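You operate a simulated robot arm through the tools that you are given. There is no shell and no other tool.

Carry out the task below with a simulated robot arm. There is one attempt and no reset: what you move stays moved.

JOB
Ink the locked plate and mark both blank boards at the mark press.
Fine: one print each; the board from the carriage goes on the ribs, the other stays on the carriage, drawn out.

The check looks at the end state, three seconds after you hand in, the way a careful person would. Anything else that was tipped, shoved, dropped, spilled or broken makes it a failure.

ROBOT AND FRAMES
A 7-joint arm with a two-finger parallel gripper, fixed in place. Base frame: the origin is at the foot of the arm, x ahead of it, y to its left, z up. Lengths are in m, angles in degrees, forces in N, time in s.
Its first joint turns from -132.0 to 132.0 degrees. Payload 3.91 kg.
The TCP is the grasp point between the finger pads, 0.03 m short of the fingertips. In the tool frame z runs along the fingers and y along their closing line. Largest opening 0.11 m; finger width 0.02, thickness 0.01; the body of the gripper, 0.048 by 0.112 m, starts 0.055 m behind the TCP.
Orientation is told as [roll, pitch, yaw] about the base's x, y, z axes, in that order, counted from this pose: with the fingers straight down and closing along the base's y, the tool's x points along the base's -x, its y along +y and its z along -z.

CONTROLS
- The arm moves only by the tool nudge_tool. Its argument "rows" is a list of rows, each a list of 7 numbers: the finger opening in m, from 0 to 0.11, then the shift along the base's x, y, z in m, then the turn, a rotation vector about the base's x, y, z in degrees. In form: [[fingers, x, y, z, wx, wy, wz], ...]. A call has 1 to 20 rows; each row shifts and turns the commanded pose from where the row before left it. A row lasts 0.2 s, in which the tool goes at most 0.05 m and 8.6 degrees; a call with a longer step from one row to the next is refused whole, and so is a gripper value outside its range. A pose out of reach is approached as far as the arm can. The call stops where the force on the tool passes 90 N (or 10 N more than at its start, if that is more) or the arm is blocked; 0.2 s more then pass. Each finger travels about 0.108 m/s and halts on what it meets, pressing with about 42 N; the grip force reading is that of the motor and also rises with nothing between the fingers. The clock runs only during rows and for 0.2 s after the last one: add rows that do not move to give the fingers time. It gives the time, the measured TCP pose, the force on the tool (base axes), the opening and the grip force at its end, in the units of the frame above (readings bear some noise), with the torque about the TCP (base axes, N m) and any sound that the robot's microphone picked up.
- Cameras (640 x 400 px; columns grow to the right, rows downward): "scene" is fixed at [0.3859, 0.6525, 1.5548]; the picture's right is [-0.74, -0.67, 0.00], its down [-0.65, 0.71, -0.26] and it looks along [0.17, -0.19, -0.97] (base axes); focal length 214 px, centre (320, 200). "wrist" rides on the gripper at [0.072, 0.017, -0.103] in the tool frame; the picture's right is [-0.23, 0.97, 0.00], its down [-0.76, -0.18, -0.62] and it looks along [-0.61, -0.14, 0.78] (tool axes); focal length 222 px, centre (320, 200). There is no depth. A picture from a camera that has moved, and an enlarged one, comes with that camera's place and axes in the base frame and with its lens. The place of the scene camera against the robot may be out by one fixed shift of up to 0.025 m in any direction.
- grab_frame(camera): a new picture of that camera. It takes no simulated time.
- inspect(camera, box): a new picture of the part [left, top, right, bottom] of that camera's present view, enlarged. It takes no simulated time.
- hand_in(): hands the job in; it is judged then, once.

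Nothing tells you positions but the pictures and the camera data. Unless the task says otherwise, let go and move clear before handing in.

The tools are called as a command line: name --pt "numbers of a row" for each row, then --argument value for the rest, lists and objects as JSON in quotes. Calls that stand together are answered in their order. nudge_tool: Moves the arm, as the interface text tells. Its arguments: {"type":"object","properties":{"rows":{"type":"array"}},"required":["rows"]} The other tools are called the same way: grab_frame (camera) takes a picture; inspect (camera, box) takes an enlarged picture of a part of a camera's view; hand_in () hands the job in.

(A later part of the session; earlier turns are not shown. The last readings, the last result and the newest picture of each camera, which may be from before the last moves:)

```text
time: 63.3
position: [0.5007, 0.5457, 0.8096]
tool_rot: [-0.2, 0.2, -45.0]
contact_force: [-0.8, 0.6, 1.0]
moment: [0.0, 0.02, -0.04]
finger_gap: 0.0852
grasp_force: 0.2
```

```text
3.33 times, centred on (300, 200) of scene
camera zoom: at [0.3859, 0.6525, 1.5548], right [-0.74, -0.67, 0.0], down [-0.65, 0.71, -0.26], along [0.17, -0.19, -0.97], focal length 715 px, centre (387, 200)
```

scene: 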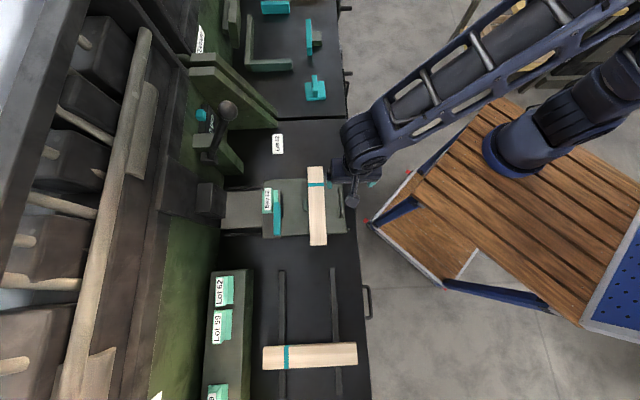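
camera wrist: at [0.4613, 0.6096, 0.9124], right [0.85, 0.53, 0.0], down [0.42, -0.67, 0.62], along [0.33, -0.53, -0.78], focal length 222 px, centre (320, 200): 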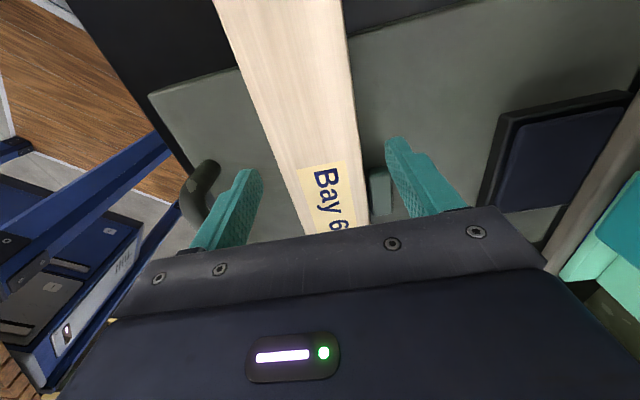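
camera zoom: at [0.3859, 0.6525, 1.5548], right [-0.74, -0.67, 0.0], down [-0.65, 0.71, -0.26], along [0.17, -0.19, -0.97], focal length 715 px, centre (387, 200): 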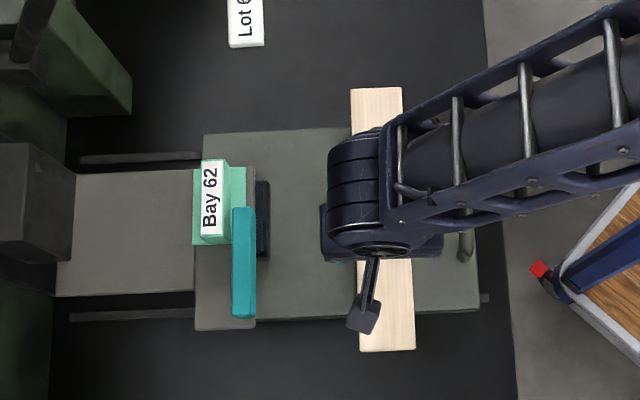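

nudge_tool --pt "0.085 -0.002 -0.002 -0.01 0 0 0" --pt "0.085 0 0 -0.01 0 0 0" --pt "0.085 0 0 0 0 0 0"

grab_frame --camera "wrist"

```text
time: 64.1
position: [0.4996, 0.5442, 0.79]
tool_rot: [-0.3, 0.1, -45.0]
contact_force: [0.7, -0.6, -0.6]
moment: [0.01, -0.01, 0.02]
finger_gap: 0.085
grasp_force: 0.1
```

```text
taken
camera wrist: at [0.4601, 0.6072, 0.8924], right [0.85, 0.53, 0.0], down [0.42, -0.67, 0.62], along [0.33, -0.53, -0.78], focal length 222 px, centre (320, 200)
```

wrist: 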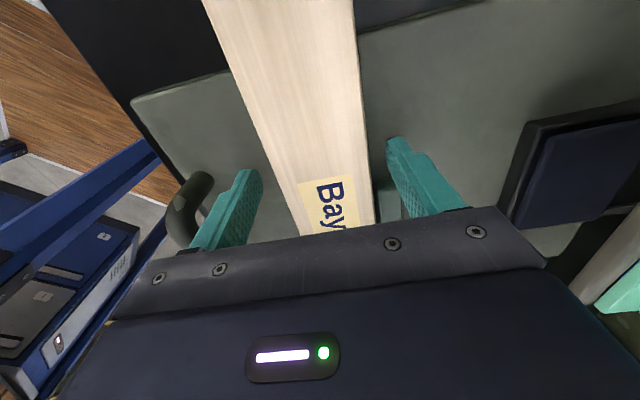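

nudge_tool --pt "0.085 0 0 -0.004 0 0 0" --pt "0.085 0 0 0 0 0 0"

nudge_tool --pt "0.07 0 0 0 0 0 0" --pt "0.055 0 0 0 0 0 0" --pt "0.05 0 0 0 0 0 0" --pt "0.05 0 0 0 0 0 0"

grab_frame --camera "wrist"

```text
time: 64.7
position: [0.4987, 0.5443, 0.7862]
tool_rot: [-0.2, 0.2, -45.0]
contact_force: [0.7, -1.6, 3.8]
moment: [0.07, -0.18, -0.04]
finger_gap: 0.0848
grasp_force: 0.1
```

```text
time: 65.7
position: [0.4991, 0.5426, 0.7863]
tool_rot: [-0.1, 0.3, -45.0]
contact_force: [3.5, 4.6, 6.7]
moment: [0.22, -0.31, 0.08]
finger_gap: 0.0593
grasp_force: 41.8
```

```text
taken
camera wrist: at [0.4598, 0.6073, 0.8887], right [0.85, 0.53, 0.0], down [0.42, -0.67, 0.62], along [0.33, -0.53, -0.78], focal length 222 px, centre (320, 200)
```

wrist: 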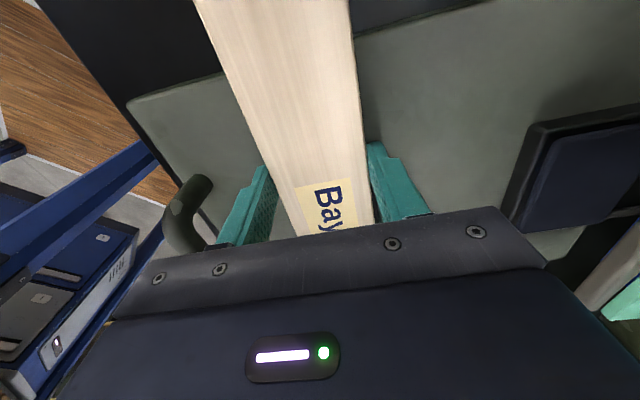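

Board 1 is gripped (width 0.059). I'll lift it a little and check that it stays level.

nudge_tool --pt "0.04 0 0 0.005 0 0 0" --pt "0.04 0 0 0.01 0 0 0" --pt "0.04 0 0 0.01 0 0 0" --pt "0.04 0 0 0 0 0 0"

grab_frame --camera "wrist"

inspect --camera "scene" --box '[240, 140, 360, 260]'

```text
time: 66.7
position: [0.4994, 0.5435, 0.8111]
tool_rot: [-0.2, 0.2, -45.0]
contact_force: [0.0, 0.1, -1.5]
moment: [0.06, 0.05, -0.02]
finger_gap: 0.0593
grasp_force: 41.9
```

```text
taken
camera wrist: at [0.4599, 0.607, 0.9128], right [0.85, 0.53, 0.0], down [0.42, -0.66, 0.62], along [0.32, -0.53, -0.78], focal length 222 px, centre (320, 200)
```

wrist: 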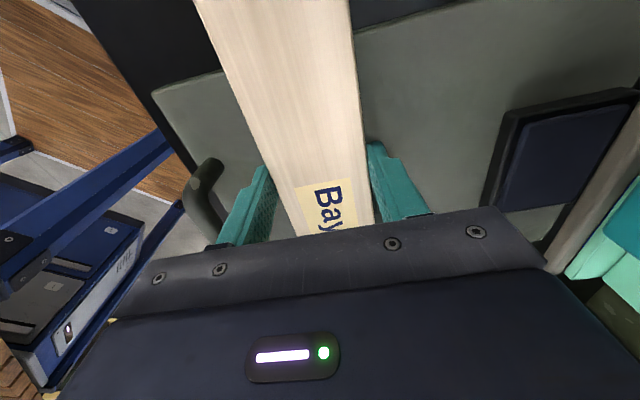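

```text
3.33 times, centred on (300, 200) of scene
camera zoom: at [0.3859, 0.6525, 1.5548], right [-0.74, -0.67, 0.0], down [-0.65, 0.71, -0.26], along [0.17, -0.19, -0.97], focal length 715 px, centre (387, 200)
```

zoom: 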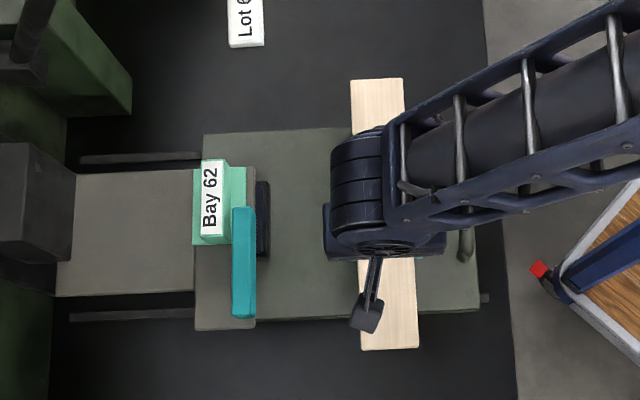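

The board is held level. I'll raise it, swing it over the ribs with a +90° turn, and look before lowering.

nudge_tool --pt "0.04 0 0 0.035 0 0 0" --pt "0.04 0 0 0.035 0 0 0" --pt "0.04 0 0 0.035 0 0 0" --pt "0.04 0 0 0.035 0 0 0" --pt "0.04 -0.01975 0.01866 0 0 0 8.18" --pt "0.04 -0.01975 0.01866 0 0 0 8.18" --pt "0.04 -0.01975 0.01866 0 0 0 8.18" --pt "0.04 -0.01975 0.01866 0 0 0 8.18" --pt "0.04 -0.01975 0.01866 0 0 0 8.18" --pt "0.04 -0.01975 0.01866 0 0 0 8.18" --pt "0.04 -0.01975 0.01866 0 0 0 8.18" --pt "0.04 -0.01975 0.01866 0 0 0 8.18" --pt "0.04 -0.01975 0.01866 0 0 0 8.18" --pt "0.04 -0.01975 0.01866 0 0 0 8.18" --pt "0.04 -0.01975 0.01866 0 0 0 8.18"

grab_frame --camera "wrist"

grab_frame --camera "scene"

```text
time: 69.9
position: [0.2837, 0.7488, 0.9496]
tool_rot: [-0.2, 0.2, 45.0]
contact_force: [0.5, -0.2, -1.5]
moment: [-0.04, 0.06, 0.01]
finger_gap: 0.0593
grasp_force: 42.3
```

```text
taken
camera wrist: at [0.2191, 0.7109, 1.0531], right [-0.53, 0.85, 0.0], down [0.66, 0.42, 0.62], along [0.53, 0.33, -0.78], focal length 222 px, centre (320, 200)
```

wrist: 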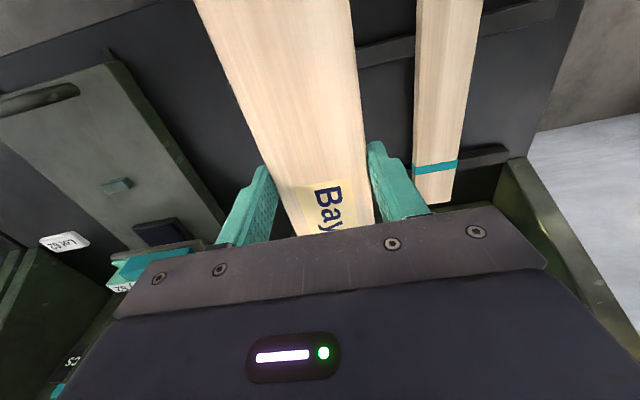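

```text
taken
```

scene: 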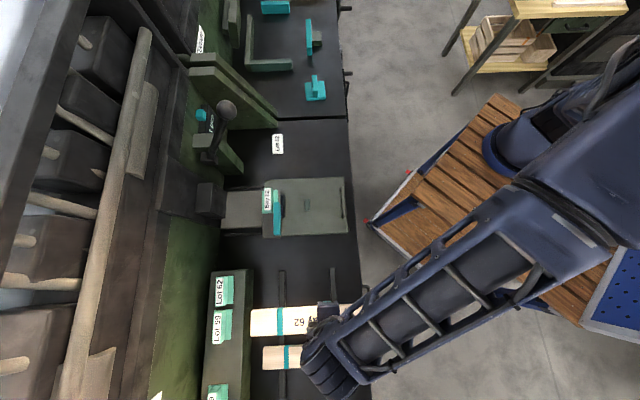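

Board 2 is at s ≈ −0.484 and f 0.628–0.928; the ribs are at f ≈ 0.70 and 0.873. My board would land parallel to it at s ≈ −0.33 with a good gap. Lowering.

nudge_tool --pt "0.04 0 0 -0.035 0 0 0" --pt "0.04 0 0 -0.035 0 0 0" --pt "0.04 0 0 -0.035 0 0 0" --pt "0.04 0 0 -0.03 0 0 0" --pt "0.04 0 0 0 0 0 0"

grab_frame --camera "wrist"

inspect --camera "scene" --box '[200, 250, 400, 400]'

```text
time: 71.1
position: [0.2814, 0.7486, 0.8153]
tool_rot: [-0.2, 0.2, 45.0]
contact_force: [0.4, -0.3, -2.4]
moment: [-0.04, 0.04, 0.01]
finger_gap: 0.0593
grasp_force: 41.9
```

```text
taken
camera wrist: at [0.2178, 0.7104, 0.918], right [-0.53, 0.85, 0.0], down [0.67, 0.42, 0.62], along [0.53, 0.33, -0.78], focal length 222 px, centre (320, 200)
```

wrist: 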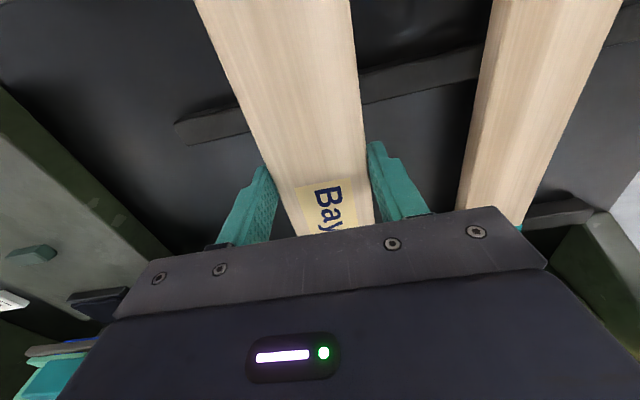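

```text
2.67 times, centred on (300, 325) of scene
camera zoom: at [0.3859, 0.6525, 1.5548], right [-0.74, -0.67, 0.0], down [-0.65, 0.71, -0.26], along [0.17, -0.19, -0.97], focal length 572 px, centre (373, -133)
```

zoom: 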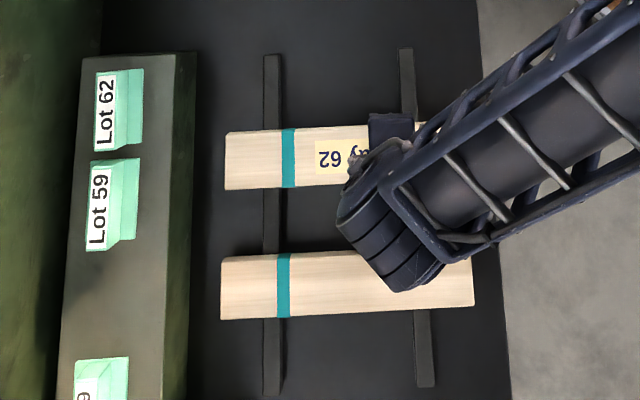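

nudge_tool --pt "0.04 0.0003 0 -0.01 0 0 0" --pt "0.04 0 0 -0.008 0 0 0" --pt "0.04 0 0 0 0 0 0"

nudge_tool --pt "0.04 0 0 -0.004 0 0 0" --pt "0.04 0 0 -0.004 0 0 0" --pt "0.04 0 0 0 0 0 0"

grab_frame --camera "wrist"

```text
time: 71.9
position: [0.2823, 0.7481, 0.7977]
tool_rot: [-0.1, 0.2, 45.0]
contact_force: [-0.3, -0.1, -1.4]
moment: [-0.04, 0.05, 0.05]
finger_gap: 0.0593
grasp_force: 41.8
```

```text
time: 72.7
position: [0.2824, 0.7488, 0.7895]
tool_rot: [-0.2, 0.2, 44.9]
contact_force: [0.0, -0.1, -1.7]
moment: [-0.06, 0.03, 0.02]
finger_gap: 0.0594
grasp_force: 42.5
```

```text
taken
camera wrist: at [0.2184, 0.7106, 0.8923], right [-0.53, 0.85, 0.0], down [0.67, 0.42, 0.62], along [0.53, 0.32, -0.78], focal length 222 px, centre (320, 200)
```

wrist: 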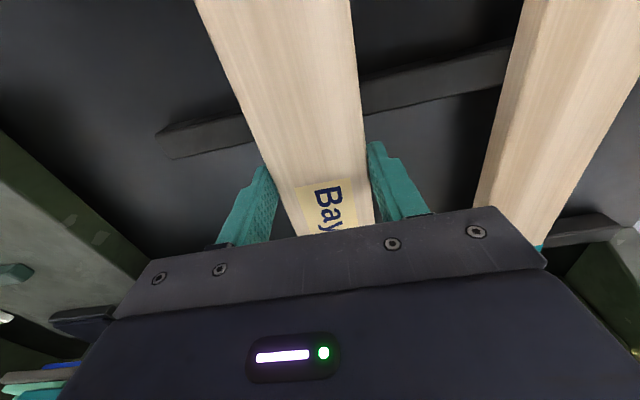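

nudge_tool --pt "0.04 0 0 -0.003 0 0 0" --pt "0.04 0 0 -0.003 0 0 0" --pt "0.04 0 0 0 0 0 0"

nudge_tool --pt "0.04 0 0 -0.003 0 0 0" --pt "0.04 0 0 0 0 0 0"

```text
time: 73.5
position: [0.2832, 0.7485, 0.7821]
tool_rot: [-0.1, 0.2, 44.9]
contact_force: [0.2, -0.1, -1.1]
moment: [-0.04, 0.06, -0.02]
finger_gap: 0.0595
grasp_force: 41.6
```

```text
time: 74.1
position: [0.2824, 0.7485, 0.781]
tool_rot: [-0.2, 0.2, 44.8]
contact_force: [0.7, 1.5, -2.1]
moment: [-0.04, 0.05, -0.04]
finger_gap: 0.0593
grasp_force: 42.2
```

nudge_tool --pt "0.04 0 0 -0.003 0 0 0" --pt "0.04 0 0 -0.002 0 0 0" --pt "0.04 0 0 0 0 0 0"

nudge_tool --pt "0.04 0 0 -0.002 0 0 0" --pt "0.04 0 0 -0.002 0 0 0" --pt "0.04 0 0 0 0 0 0"

grab_frame --camera "wrist"

```text
time: 74.9
position: [0.2824, 0.7487, 0.7758]
tool_rot: [-0.2, 0.2, 44.9]
contact_force: [-0.3, 0.6, -1.6]
moment: [-0.01, 0.06, 0.01]
finger_gap: 0.0594
grasp_force: 42.3
```

```text
time: 75.7
position: [0.2818, 0.749, 0.7718]
tool_rot: [-0.1, 0.2, 45.0]
contact_force: [0.5, -0.6, 5.7]
moment: [0.33, -0.07, 0.03]
finger_gap: 0.0595
grasp_force: 42.3
```

```text
taken
camera wrist: at [0.2184, 0.711, 0.8748], right [-0.53, 0.85, 0.0], down [0.66, 0.41, 0.62], along [0.53, 0.33, -0.78], focal length 222 px, centre (320, 200)
```

wrist: 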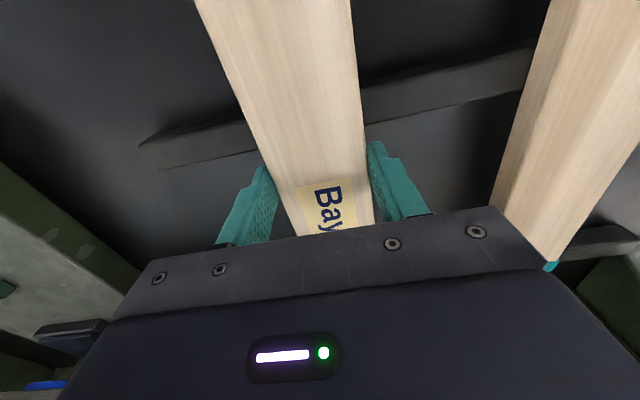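

The board touched the ribs. I'll settle one more millimetre, release, and rise straight up.

nudge_tool --pt "0.04 0 0 -0.001 0 0 0" --pt "0.055 0 0 0 0 0 0" --pt "0.07 0 0 0 0 0 0" --pt "0.08 0 0 0 0 0 0" --pt "0.08 0 0 0 0 0 0"

nudge_tool --pt "0.08 0 0 0.015 0 0 0" --pt "0.08 0 0 0.03 0 0 0" --pt "0.08 0 0 0.04 0 0 0" --pt "0.08 0 0 0.04 0 0 0"

grab_frame --camera "wrist"

inspect --camera "scene" --box '[200, 250, 400, 400]'

```text
time: 76.9
position: [0.2826, 0.7481, 0.7702]
tool_rot: [-0.2, 0.3, 44.9]
contact_force: [-0.4, 0.7, 0.3]
moment: [-0.03, -0.02, 0.0]
finger_gap: 0.0799
grasp_force: 0.1
```

```text
time: 77.9
position: [0.2815, 0.75, 0.8954]
tool_rot: [-0.1, 0.4, 45.0]
contact_force: [0.6, -0.5, -0.6]
moment: [0.0, -0.03, 0.02]
finger_gap: 0.08
grasp_force: 0.1
```

```text
taken
camera wrist: at [0.2181, 0.712, 0.9978], right [-0.53, 0.85, 0.0], down [0.67, 0.42, 0.62], along [0.53, 0.32, -0.78], focal length 222 px, centre (320, 200)
```

wrist: 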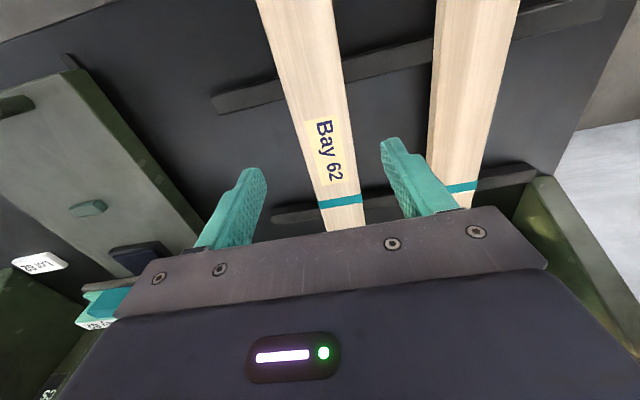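

```text
2.67 times, centred on (300, 325) of scene
camera zoom: at [0.3859, 0.6525, 1.5548], right [-0.74, -0.67, 0.0], down [-0.65, 0.71, -0.26], along [0.17, -0.19, -0.97], focal length 572 px, centre (373, -133)
```

zoom: 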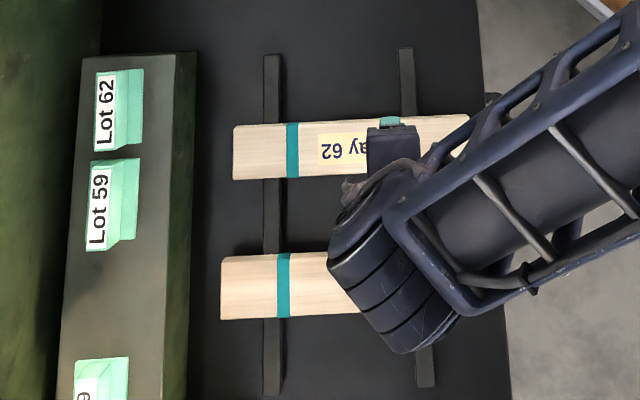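

Board 1 rests across both ribs, print up. Now I'll move over board 2, gripping off-centre the same way.

nudge_tool --pt "0.085 -0.0271 0.0269 0 0 0 0" --pt "0.085 -0.0271 0.0269 0 0 0 0" --pt "0.085 -0.0271 0.0269 0 0 0 0" --pt "0.085 -0.0271 0.0269 0 0 0 0" --pt "0.085 0 0 0 0 0 0"

grab_frame --camera "wrist"

inspect --camera "scene" --box '[200, 250, 400, 400]'

```text
time: 79.1
position: [0.174, 0.8572, 0.8953]
tool_rot: [-0.2, 0.2, 45.0]
contact_force: [0.2, -0.4, -0.7]
moment: [-0.03, -0.02, -0.01]
finger_gap: 0.0851
grasp_force: 0.0
```

```text
taken
camera wrist: at [0.1098, 0.8188, 0.9981], right [-0.53, 0.85, 0.0], down [0.67, 0.42, 0.62], along [0.53, 0.32, -0.78], focal length 222 px, centre (320, 200)
```

wrist: 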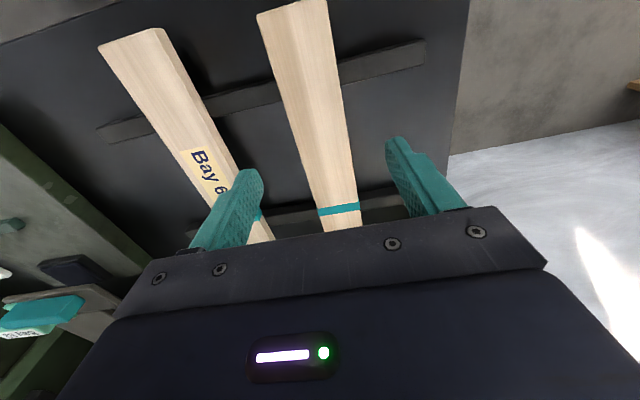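

```text
2.67 times, centred on (300, 325) of scene
camera zoom: at [0.3859, 0.6525, 1.5548], right [-0.74, -0.67, 0.0], down [-0.65, 0.71, -0.26], along [0.17, -0.19, -0.97], focal length 572 px, centre (373, -133)
```

zoom: 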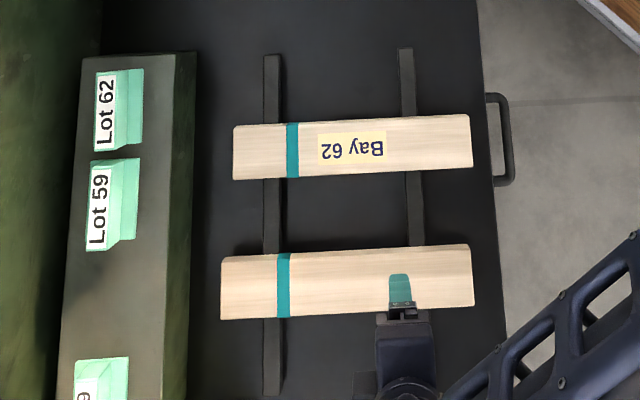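

nudge_tool --pt "0.085 0.004 0.004 -0.03 0 0 0" --pt "0.085 0.0038 0.0038 -0.03 0 0 0" --pt "0.085 0 0 -0.03 0 0 0" --pt "0.085 0 0 -0.015 0 0 0" --pt "0.085 0 0 0 0 0 0"

grab_frame --camera "wrist"

```text
time: 80.3
position: [0.1813, 0.8648, 0.7903]
tool_rot: [-0.2, 0.2, 45.0]
contact_force: [-0.5, 0.5, 0.2]
moment: [-0.01, 0.0, 0.02]
finger_gap: 0.085
grasp_force: 0.0
```

```text
taken
camera wrist: at [0.118, 0.8262, 0.893], right [-0.53, 0.85, 0.0], down [0.67, 0.42, 0.62], along [0.53, 0.32, -0.78], focal length 222 px, centre (320, 200)
```

wrist: 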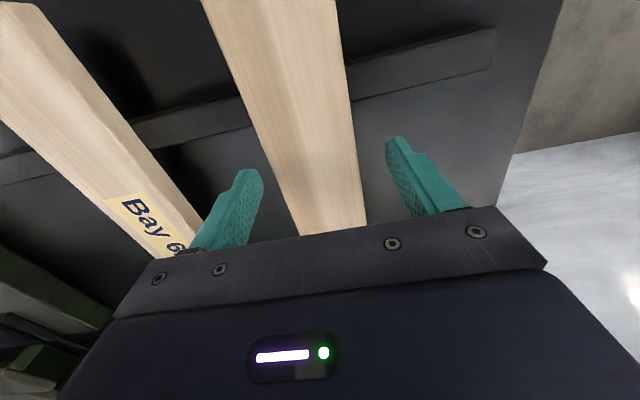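

nudge_tool --pt "0.085 0.0025 -0.0025 -0.009 0 0 0" --pt "0.085 0 0 -0.0085 0 0 0" --pt "0.085 0 0 0 0 0 0" --pt "0.07 0 0 0 0 0 0" --pt "0.055 0 0 0 0 0 0" --pt "0.045 0 0 0 0 0 0" --pt "0.04 0 0 0 0 0 0"

grab_frame --camera "wrist"

```text
time: 81.9
position: [0.185, 0.8615, 0.7726]
tool_rot: [-0.1, 0.2, 44.8]
contact_force: [-0.2, 0.6, 1.0]
moment: [0.11, 0.06, 0.02]
finger_gap: 0.0593
grasp_force: 41.8
```

```text
taken
camera wrist: at [0.1206, 0.8235, 0.8755], right [-0.53, 0.85, 0.0], down [0.67, 0.42, 0.62], along [0.53, 0.33, -0.78], focal length 222 px, centre (320, 200)
```

wrist: 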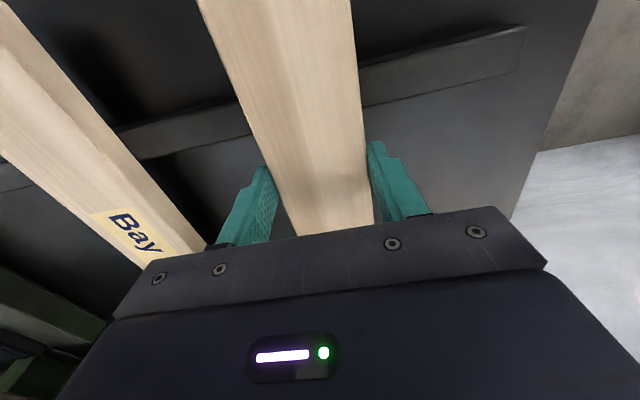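

Board 2 is gripped. I'll lift it and swing it back to above the carriage with a −90° turn.

nudge_tool --pt "0.04 0 0 0.01 0 0 0" --pt "0.04 0 0 0.03 0 0 0" --pt "0.04 0 0 0.045 0 0 0" --pt "0.04 0 0 0.045 0 0 0" --pt "0.04 0 0 0.045 0 0 0" --pt "0.04 0 0 0 0 0 0"

grab_frame --camera "wrist"

grab_frame --camera "scene"

```text
time: 83.3
position: [0.1852, 0.8627, 0.9473]
tool_rot: [-0.1, 0.2, 44.8]
contact_force: [0.4, 0.3, -2.8]
moment: [-0.07, 0.04, 0.02]
finger_gap: 0.0594
grasp_force: 41.5
```

```text
taken
camera wrist: at [0.1206, 0.8246, 1.0497], right [-0.53, 0.85, 0.0], down [0.67, 0.42, 0.62], along [0.53, 0.32, -0.78], focal length 222 px, centre (320, 200)
```

wrist: 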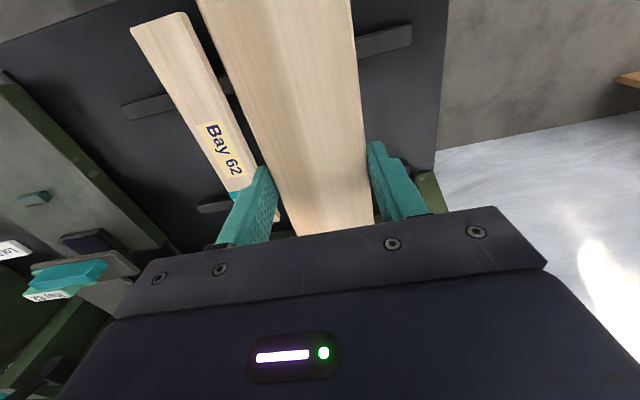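

```text
taken
```

scene: 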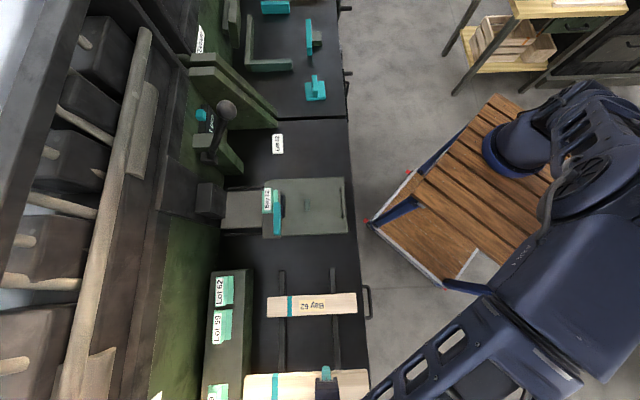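

nudge_tool --pt "0.04 0.02816 -0.02937 0 0 0 -8.16" --pt "0.04 0.02816 -0.02937 0 0 0 -8.16" --pt "0.04 0.02816 -0.02937 0 0 0 -8.16" --pt "0.04 0.02816 -0.02937 0 0 0 -8.16" --pt "0.04 0.02816 -0.02937 0 0 0 -8.16" --pt "0.04 0.02816 -0.02937 0 0 0 -8.16" --pt "0.04 0.02816 -0.02937 0 0 0 -8.16" --pt "0.04 0.02816 -0.02937 0 0 0 -8.16" --pt "0.04 0.02816 -0.02937 0 0 0 -8.16" --pt "0.04 0.02816 -0.02937 0 0 0 -8.16" --pt "0.04 0.02816 -0.02937 0 0 0 -8.2" --pt "0.04 0 0 0 0 0 0"

grab_frame --camera "wrist"

grab_frame --camera "scene"

```text
time: 85.9
position: [0.4932, 0.5365, 0.9483]
tool_rot: [-0.1, 0.2, -44.8]
contact_force: [-0.8, -0.2, -0.8]
moment: [0.05, 0.04, 0.05]
finger_gap: 0.0594
grasp_force: 42.0
```

```text
taken
camera wrist: at [0.4547, 0.6014, 1.0514], right [0.85, 0.53, 0.0], down [0.42, -0.66, 0.62], along [0.33, -0.53, -0.78], focal length 222 px, centre (320, 200)
```

wrist: 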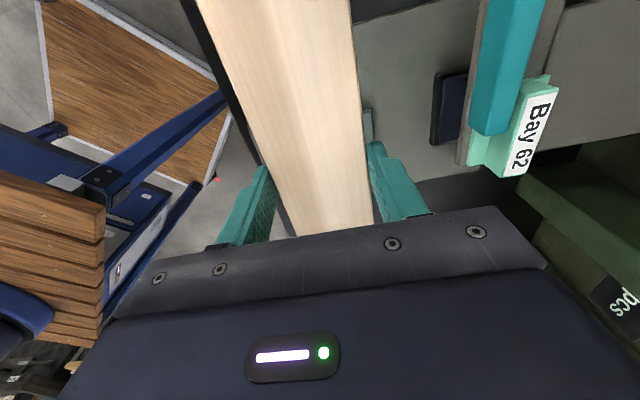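

```text
taken
```

scene: 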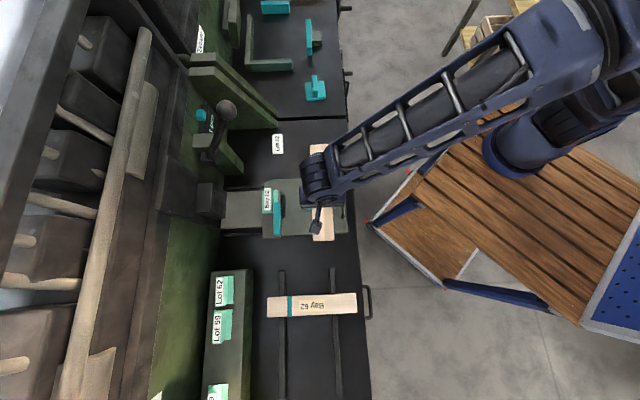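

nudge_tool --pt "0.04 0.0006 0.0006 -0.0345 0 0 -0.2" --pt "0.04 0 0 -0.0345 0 0 0" --pt "0.04 0 0 -0.0345 0 0 0" --pt "0.04 0 0 -0.0345 0 0 0" --pt "0.04 0 0 0 0 0 0"

grab_frame --camera "wrist"

inspect --camera "scene" --box '[220, 140, 360, 260]'

```text
time: 87.1
position: [0.4948, 0.5394, 0.8106]
tool_rot: [-0.1, 0.2, -45.2]
contact_force: [-0.9, 0.0, -2.4]
moment: [0.07, 0.02, 0.01]
finger_gap: 0.0594
grasp_force: 42.3
```

```text
taken
camera wrist: at [0.455, 0.6027, 0.9127], right [0.85, 0.53, 0.0], down [0.41, -0.67, 0.62], along [0.32, -0.53, -0.78], focal length 222 px, centre (320, 200)
```

wrist: 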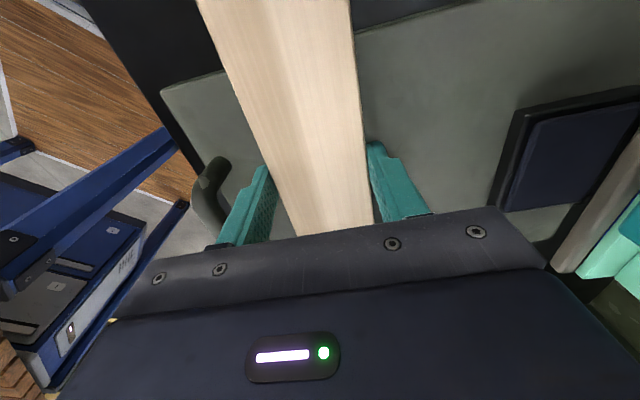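

```text
3.33 times, centred on (290, 200) of scene
camera zoom: at [0.3859, 0.6525, 1.5548], right [-0.74, -0.67, 0.0], down [-0.65, 0.71, -0.26], along [0.17, -0.19, -0.97], focal length 715 px, centre (420, 200)
```

zoom: 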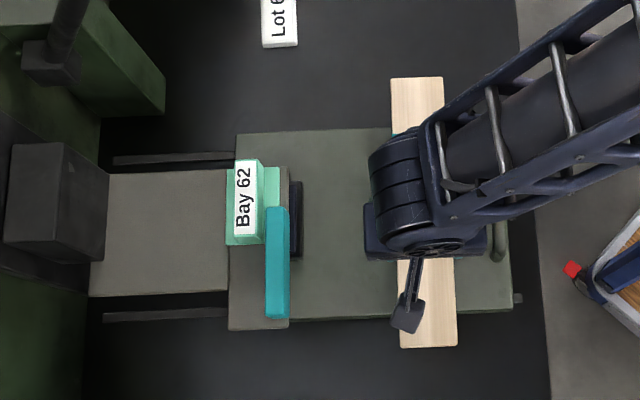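

The board is about 6 mm in front of the stop and in line with where board 1 was. I'll lower it to contact.

nudge_tool --pt "0.04 0 0 -0.008 0 0 0" --pt "0.04 0 0 -0.008 0 0 0" --pt "0.04 0 0 -0.004 0 0 0" --pt "0.04 0 0 0 0 0 0"

nudge_tool --pt "0.04 0 0 -0.002 0 0 0" --pt "0.04 0 0 -0.001 0 0 0" --pt "0.04 0 0 0 0 0 0"

```text
time: 88.1
position: [0.4946, 0.5392, 0.7895]
tool_rot: [-0.1, 0.2, -45.0]
contact_force: [0.7, 0.1, -1.3]
moment: [0.04, 0.0, 0.05]
finger_gap: 0.0594
grasp_force: 42.3
```

```text
time: 88.9
position: [0.4944, 0.5391, 0.7874]
tool_rot: [-0.1, 0.2, -45.1]
contact_force: [-1.0, -0.8, 0.7]
moment: [-0.11, -0.21, -0.11]
finger_gap: 0.0591
grasp_force: 42.1
```

nudge_tool --pt "0.04 0.0007 0.0007 -0.0005 0 0 0" --pt "0.04 0.0012 0.0012 0 0 0 0" --pt "0.04 0.0012 0.0012 0 0 0 0"

nudge_tool --pt "0.04 0.001 0.001 0 0 0 0" --pt "0.04 0 0 0 0 0 0"

grab_frame --camera "wrist"

```text
time: 89.7
position: [0.4977, 0.5422, 0.7877]
tool_rot: [-0.1, 0.2, -45.0]
contact_force: [-2.8, -3.6, 11.8]
moment: [0.01, -0.12, -0.04]
finger_gap: 0.0591
grasp_force: 42.3
```

```text
time: 90.3
position: [0.4996, 0.5434, 0.7858]
tool_rot: [-0.1, 0.3, -45.1]
contact_force: [-1.2, -4.7, 12.9]
moment: [-0.06, -0.04, -0.02]
finger_gap: 0.0592
grasp_force: 42.0
```

```text
taken
camera wrist: at [0.4596, 0.6067, 0.8895], right [0.85, 0.53, 0.0], down [0.41, -0.67, 0.62], along [0.33, -0.53, -0.78], focal length 222 px, centre (320, 200)
```

wrist: 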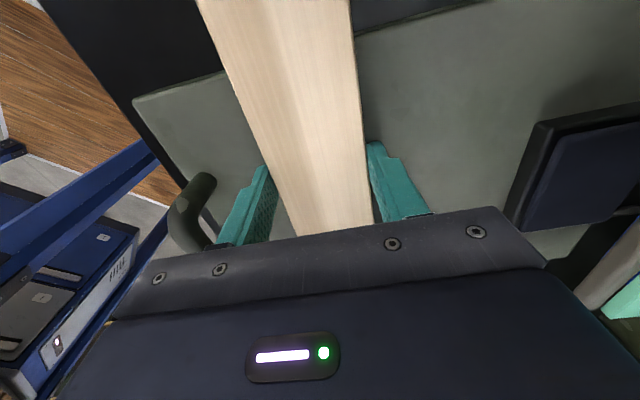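

inspect --camera "scene" --box '[270, 150, 360, 250]'

inspect --camera "wrist" --box '[300, 100, 460, 240]'

```text
4.00 times, centred on (315, 200) of scene
camera zoom: at [0.3859, 0.6525, 1.5548], right [-0.74, -0.67, 0.0], down [-0.65, 0.71, -0.26], along [0.17, -0.19, -0.97], focal length 858 px, centre (340, 200)
```

zoom: 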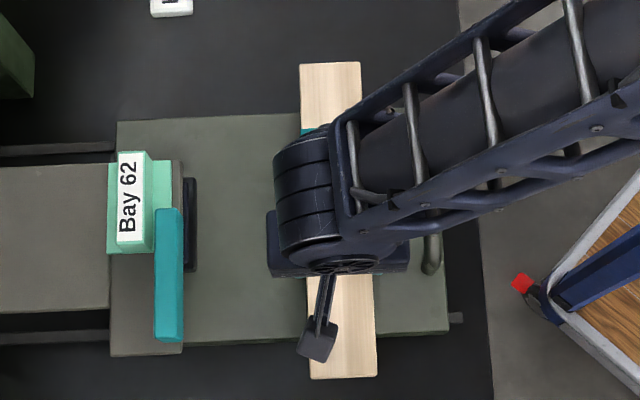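

```text
2.86 times, centred on (380, 170) of wrist
camera zoom: at [0.4596, 0.6067, 0.8895], right [0.85, 0.53, 0.0], down [0.41, -0.67, 0.62], along [0.33, -0.53, -0.78], focal length 635 px, centre (149, 286)
```

zoom: 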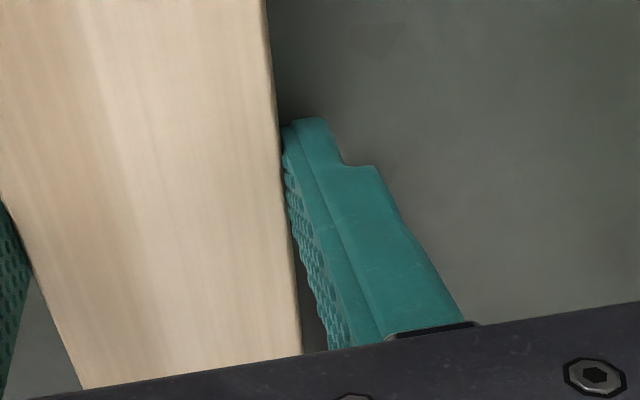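

The board is still about 3 mm short of the stop, and downward load is dragging the carriage along. I'll lighten the contact and slide on.

nudge_tool --pt "0.04 0 0 0.0012 0 0 0" --pt "0.04 0 0 0 0 0 0"

nudge_tool --pt "0.04 0.001 0.001 0 0 0 0" --pt "0.04 0.001 0.001 0 0 0 0" --pt "0.04 0 0 0 0 0 0"

nudge_tool --pt "0.04 0.001 0.001 0 0 0 0" --pt "0.04 0 0 0 0 0 0"

inspect --camera "scene" --box '[270, 150, 360, 250]'

```text
time: 90.9
position: [0.4977, 0.5424, 0.7871]
tool_rot: [-0.3, 0.2, -45.0]
contact_force: [-0.2, 0.3, -2.1]
moment: [0.05, 0.05, -0.03]
finger_gap: 0.0593
grasp_force: 41.9
```

```text
time: 91.7
position: [0.5007, 0.5454, 0.7881]
tool_rot: [-0.3, 0.2, -45.0]
contact_force: [-0.4, 0.3, -0.8]
moment: [0.03, 0.04, -0.02]
finger_gap: 0.0592
grasp_force: 42.0
```

```text
time: 92.3
position: [0.5022, 0.5456, 0.7883]
tool_rot: [-0.1, 0.2, -45.1]
contact_force: [0.0, -0.2, -1.3]
moment: [0.08, 0.03, -0.01]
finger_gap: 0.0592
grasp_force: 42.1
```

```text
4.00 times, centred on (315, 200) of scene
camera zoom: at [0.3859, 0.6525, 1.5548], right [-0.74, -0.67, 0.0], down [-0.65, 0.71, -0.26], along [0.17, -0.19, -0.97], focal length 858 px, centre (340, 200)
```

zoom: 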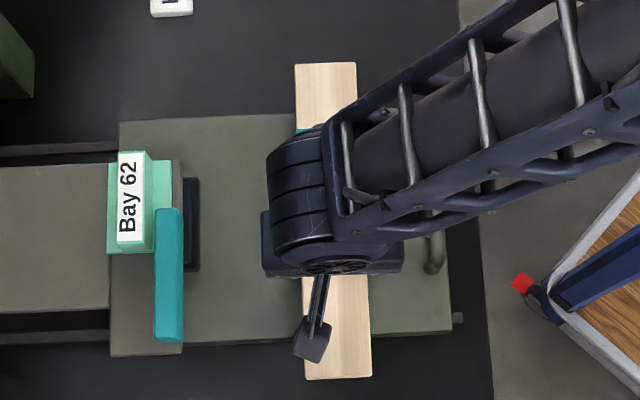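

nudge_tool --pt "0.04 0.0008 0.0012 0 0 0 0" --pt "0.04 0 0 0 0 0 0"

nudge_tool --pt "0.04 0.001 0.001 -0.0005 0 0 0" --pt "0.04 0 0 0 0 0 0"

inspect --camera "scene" --box '[220, 140, 360, 260]'

```text
time: 92.9
position: [0.5023, 0.5469, 0.7874]
tool_rot: [-0.2, 0.2, -45.1]
contact_force: [-1.4, -2.7, -2.0]
moment: [-0.04, 0.1, -0.13]
finger_gap: 0.0593
grasp_force: 42.2
```

```text
time: 93.5
position: [0.5033, 0.548, 0.7875]
tool_rot: [-0.2, 0.2, -45.1]
contact_force: [-4.0, -2.7, 0.1]
moment: [-0.01, 0.03, -0.09]
finger_gap: 0.0594
grasp_force: 41.6
```

```text
3.33 times, centred on (290, 200) of scene
camera zoom: at [0.3859, 0.6525, 1.5548], right [-0.74, -0.67, 0.0], down [-0.65, 0.71, -0.26], along [0.17, -0.19, -0.97], focal length 715 px, centre (420, 200)
```

zoom: 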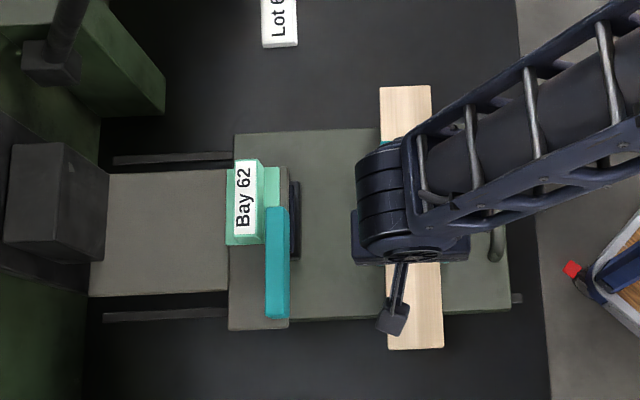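

There's light contact with the stop now (about −5 N). I'll release and lift off to check seating against the stop and where the board lies.

nudge_tool --pt "0.05 0 0 0 0 0 0" --pt "0.065 0 0 0 0 0 0" --pt "0.08 0 0 0 0 0 0" --pt "0.08 0 0 0 0 0 0" --pt "0.08 0 0 0.015 0 0 0" --pt "0.08 0 0 0.035 0 0 0" --pt "0.08 -0.02 -0.02 0.04 0 0 0" --pt "0.08 -0.02 -0.03 0.03 0 0 0" --pt "0.08 -0.01 -0.035 0.02 0 0 0" --pt "0.08 0.02 -0.04 0.02 0 0 0"

inspect --camera "scene" --box '[220, 140, 360, 260]'

grab_frame --camera "wrist"

```text
time: 95.7
position: [0.4723, 0.4228, 0.9467]
tool_rot: [-0.3, 0.2, -44.9]
contact_force: [0.2, -0.2, 0.6]
moment: [0.0, 0.01, -0.03]
finger_gap: 0.0798
grasp_force: 0.1
```

```text
3.33 times, centred on (290, 200) of scene
camera zoom: at [0.3859, 0.6525, 1.5548], right [-0.74, -0.67, 0.0], down [-0.65, 0.71, -0.26], along [0.17, -0.19, -0.97], focal length 715 px, centre (420, 200)
```

zoom: 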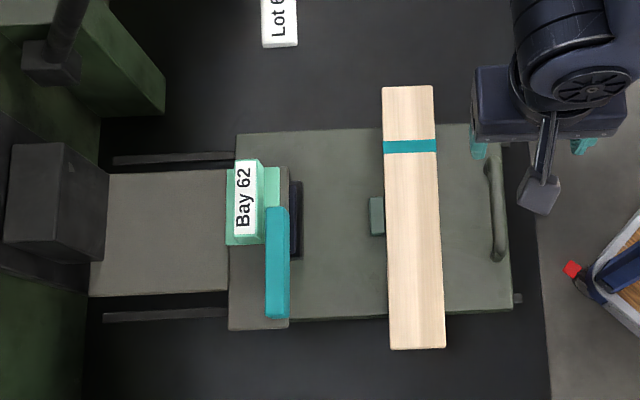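

```text
taken
camera wrist: at [0.4337, 0.4872, 1.049], right [0.85, 0.53, 0.0], down [0.42, -0.66, 0.62], along [0.32, -0.53, -0.78], focal length 222 px, centre (320, 200)
```

wrist: 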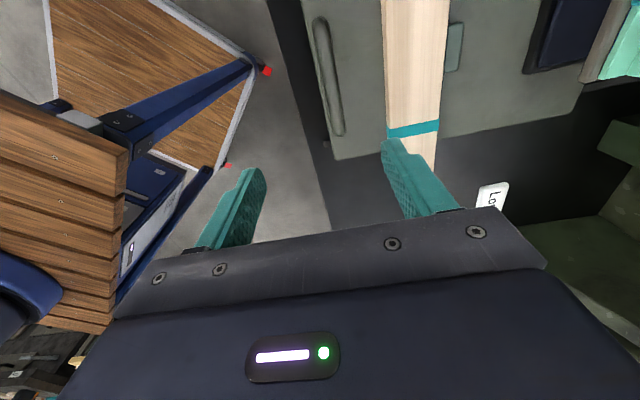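

inspect --camera "scene" --box '[285, 160, 355, 205]'

inspect --camera "scene" --box '[285, 200, 355, 250]'

inspect --camera "wrist" --box '[360, 0, 480, 75]'

```text
8.89 times, centred on (320, 182) of scene
camera zoom: at [0.3859, 0.6525, 1.5548], right [-0.74, -0.67, 0.0], down [-0.65, 0.71, -0.26], along [0.17, -0.19, -0.97], focal length 1906 px, centre (320, 356)
```

zoom: 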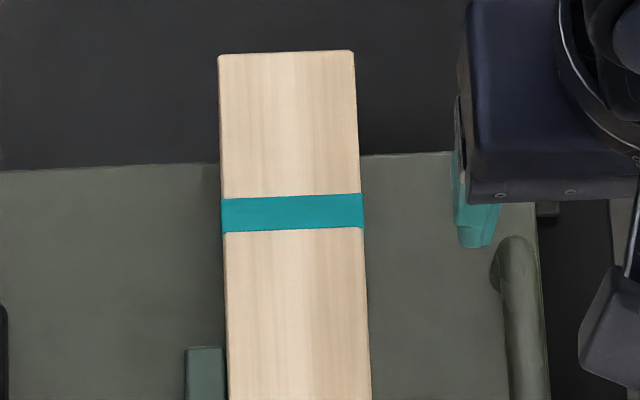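

```text
8.00 times, centred on (320, 225) of scene
camera zoom: at [0.3859, 0.6525, 1.5548], right [-0.74, -0.67, 0.0], down [-0.65, 0.71, -0.26], along [0.17, -0.19, -0.97], focal length 1716 px, centre (320, 0)
```

zoom: 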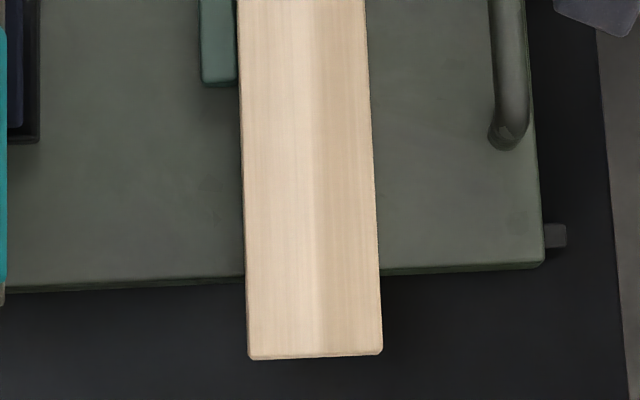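

```text
5.33 times, centred on (420, 38) of wrist
camera zoom: at [0.4337, 0.4872, 1.049], right [0.85, 0.53, 0.0], down [0.42, -0.66, 0.62], along [0.32, -0.53, -0.78], focal length 1185 px, centre (-213, 1067)
```

zoom: 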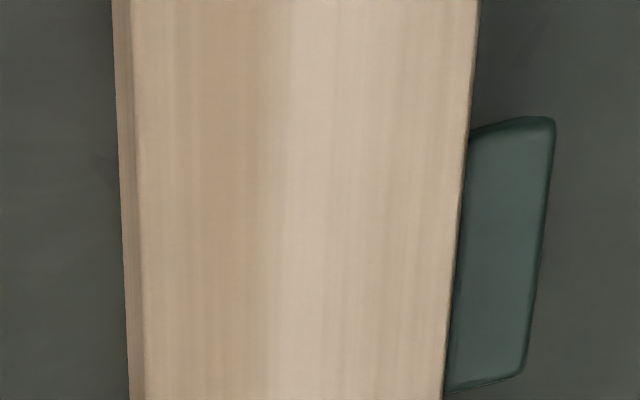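

Board 2 is seated against the stop and aligned like board 1. With the carriage out and the pad under the plate, I'll go back to the lever and re-ink before the second print.

nudge_tool --pt "0.08 0.015 0.01 0.043 0 0 8.19" --pt "0.1 0.015 0.01 0.043 0 0 8.19" --pt "0.1 0.015 0.01 0.043 0 0 8.19" --pt "0.1 0.015 0.01 0.043 0 0 8.19" --pt "0.1 0.015 0.01 0.043 0 0 8.19" --pt "0.1 0.015 0.01 0.043 0 0 8.19" --pt "0.1 0.0398 0.0154 0.004 0 0 8.19" --pt "0.1 0.0398 0.0154 0.004 0 0 8.19" --pt "0.1 0.0398 0.0154 0.004 0 0 8.19" --pt "0.1 0.0398 0.0154 0.004 0 0 8.19" --pt "0.1 0.0398 0.0154 0.004 0 0 8.1" --pt "0.1 0 0 0 0 0 0"

grab_frame --camera "wrist"

grab_frame --camera "scene"

```text
time: 98.3
position: [0.7644, 0.5601, 1.2258]
tool_rot: [-0.2, 0.2, 44.9]
contact_force: [-0.4, 0.1, 0.1]
moment: [0.01, 0.01, 0.0]
finger_gap: 0.1
grasp_force: 0.1
```

```text
taken
camera wrist: at [0.7002, 0.5214, 1.3285], right [-0.53, 0.85, 0.0], down [0.66, 0.42, 0.62], along [0.53, 0.33, -0.78], focal length 222 px, centre (320, 200)
```

wrist: 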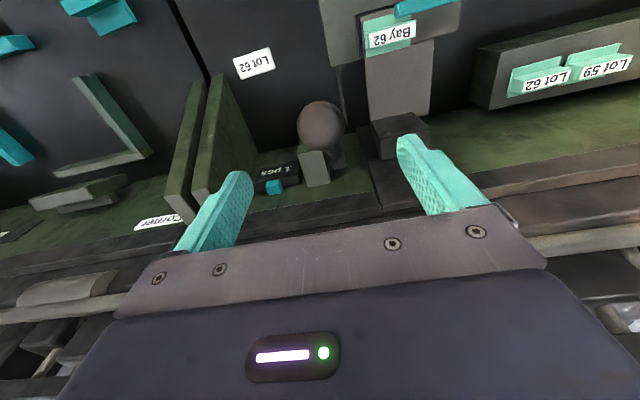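

```text
taken
```

scene: 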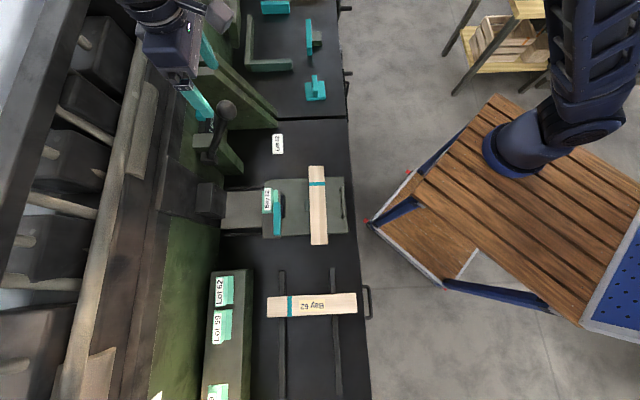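

nudge_tool --pt "0.1 -0.0008 -0.0002 -0.03 0 0 0" --pt "0.1 -0.0008 -0.0002 -0.03 0 0 0" --pt "0.1 -0.0006 -0.0001 -0.0225 0 0 0" --pt "0.06 0 0 0 0 0 0" --pt "0.03 0 0 0 0 0 0" --pt "0.02 0 0 0 0 0 0" --pt "0.02 0 0 0 0 0 0"

nudge_tool --pt "0.02 -0.0086 -0.0086 -0.008 0 0 0" --pt "0.02 -0.0084 -0.0084 -0.0088 0 0 0" --pt "0.02 -0.008 -0.008 -0.0093 0 0 0" --pt "0.02 -0.0077 -0.0077 -0.0099 0 0 0" --pt "0.02 -0.0072 -0.0072 -0.0105 0 0 0" --pt "0.02 -0.0069 -0.0069 -0.011 0 0 0" --pt "0.02 -0.0064 -0.0064 -0.0115 0 0 0" --pt "0.02 -0.006 -0.006 -0.0119 0 0 0"

nudge_tool --pt "0.02 -0.0055 -0.0055 -0.0124 0 0 0" --pt "0.02 -0.0052 -0.0052 -0.0128 0 0 0" --pt "0.02 -0.0045 -0.0045 -0.0132 0 0 0" --pt "0.02 -0.0042 -0.0042 -0.0135 0 0 0" --pt "0.02 -0.0035 -0.0035 -0.0137 0 0 0"

inspect --camera "scene" --box '[185, 90, 345, 255]'

```text
time: 99.9
position: [0.7608, 0.5603, 1.1407]
tool_rot: [-0.2, 0.2, 44.9]
contact_force: [2.5, 1.3, -2.8]
moment: [0.29, -0.3, -0.07]
finger_gap: 0.0415
grasp_force: 44.9
```

```text
time: 101.7
position: [0.702, 0.5001, 1.0627]
tool_rot: [-0.3, 0.2, 44.9]
contact_force: [17.4, -2.8, 1.2]
moment: [0.94, -0.9, 0.11]
finger_gap: 0.0414
grasp_force: 45.5
```

```text
time: 102.9
position: [0.6781, 0.4776, 0.9957]
tool_rot: [-0.2, 0.2, 44.9]
contact_force: [15.1, -8.5, 1.0]
moment: [0.59, -0.65, -0.03]
finger_gap: 0.0415
grasp_force: 44.9
```

```text
2.42 times, centred on (265, 172) of scene
camera zoom: at [0.3859, 0.6525, 1.5548], right [-0.74, -0.67, 0.0], down [-0.65, 0.71, -0.26], along [0.17, -0.19, -0.97], focal length 520 px, centre (453, 267)
```

zoom: 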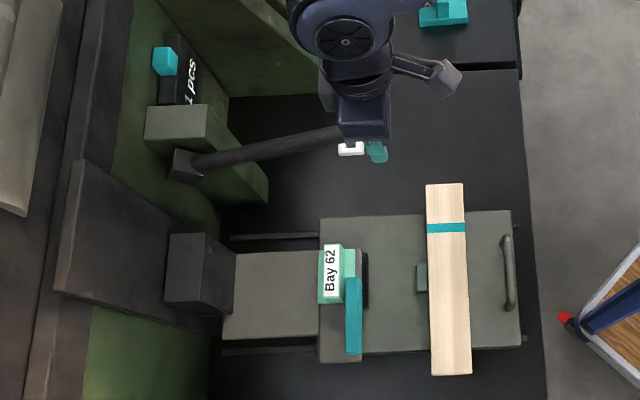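

nudge_tool --pt "0.02 -0.0025 -0.0039 -0.014 0 0 0" --pt "0.02 -0.002 -0.003 -0.0142 0 0 0" --pt "0.02 -0.0012 -0.0012 -0.007 0 0 0"

nudge_tool --pt "0.02 -0.0008 -0.0008 -0.005 0 0 0"

inspect --camera "scene" --box '[185, 90, 345, 255]'

grab_frame --camera "wrist"

```text
time: 103.7
position: [0.6725, 0.4711, 0.9611]
tool_rot: [-0.1, 0.2, 45.0]
contact_force: [7.3, 6.6, 4.0]
moment: [0.96, -0.7, 0.05]
finger_gap: 0.0418
grasp_force: 45.0
```

```text
time: 104.1
position: [0.6721, 0.4715, 0.9574]
tool_rot: [-0.1, 0.1, 45.0]
contact_force: [6.4, 13.9, 18.9]
moment: [0.74, -0.73, 0.02]
finger_gap: 0.0417
grasp_force: 45.2
```

```text
2.42 times, centred on (265, 172) of scene
camera zoom: at [0.3859, 0.6525, 1.5548], right [-0.74, -0.67, 0.0], down [-0.65, 0.71, -0.26], along [0.17, -0.19, -0.97], focal length 520 px, centre (453, 267)
```

zoom: 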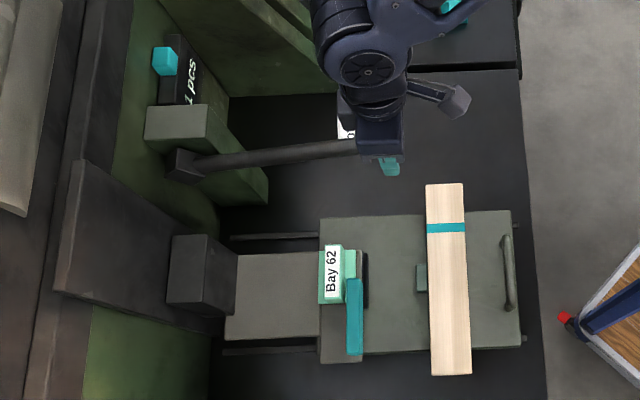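

```text
taken
camera wrist: at [0.6081, 0.4313, 1.0599], right [-0.53, 0.85, 0.0], down [0.66, 0.41, 0.62], along [0.53, 0.33, -0.78], focal length 222 px, centre (320, 200)
```

wrist: 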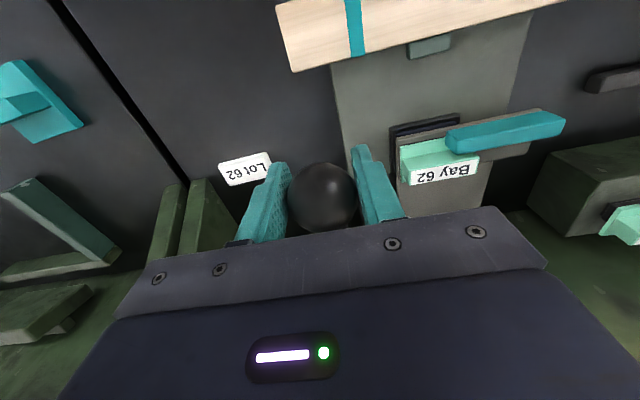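

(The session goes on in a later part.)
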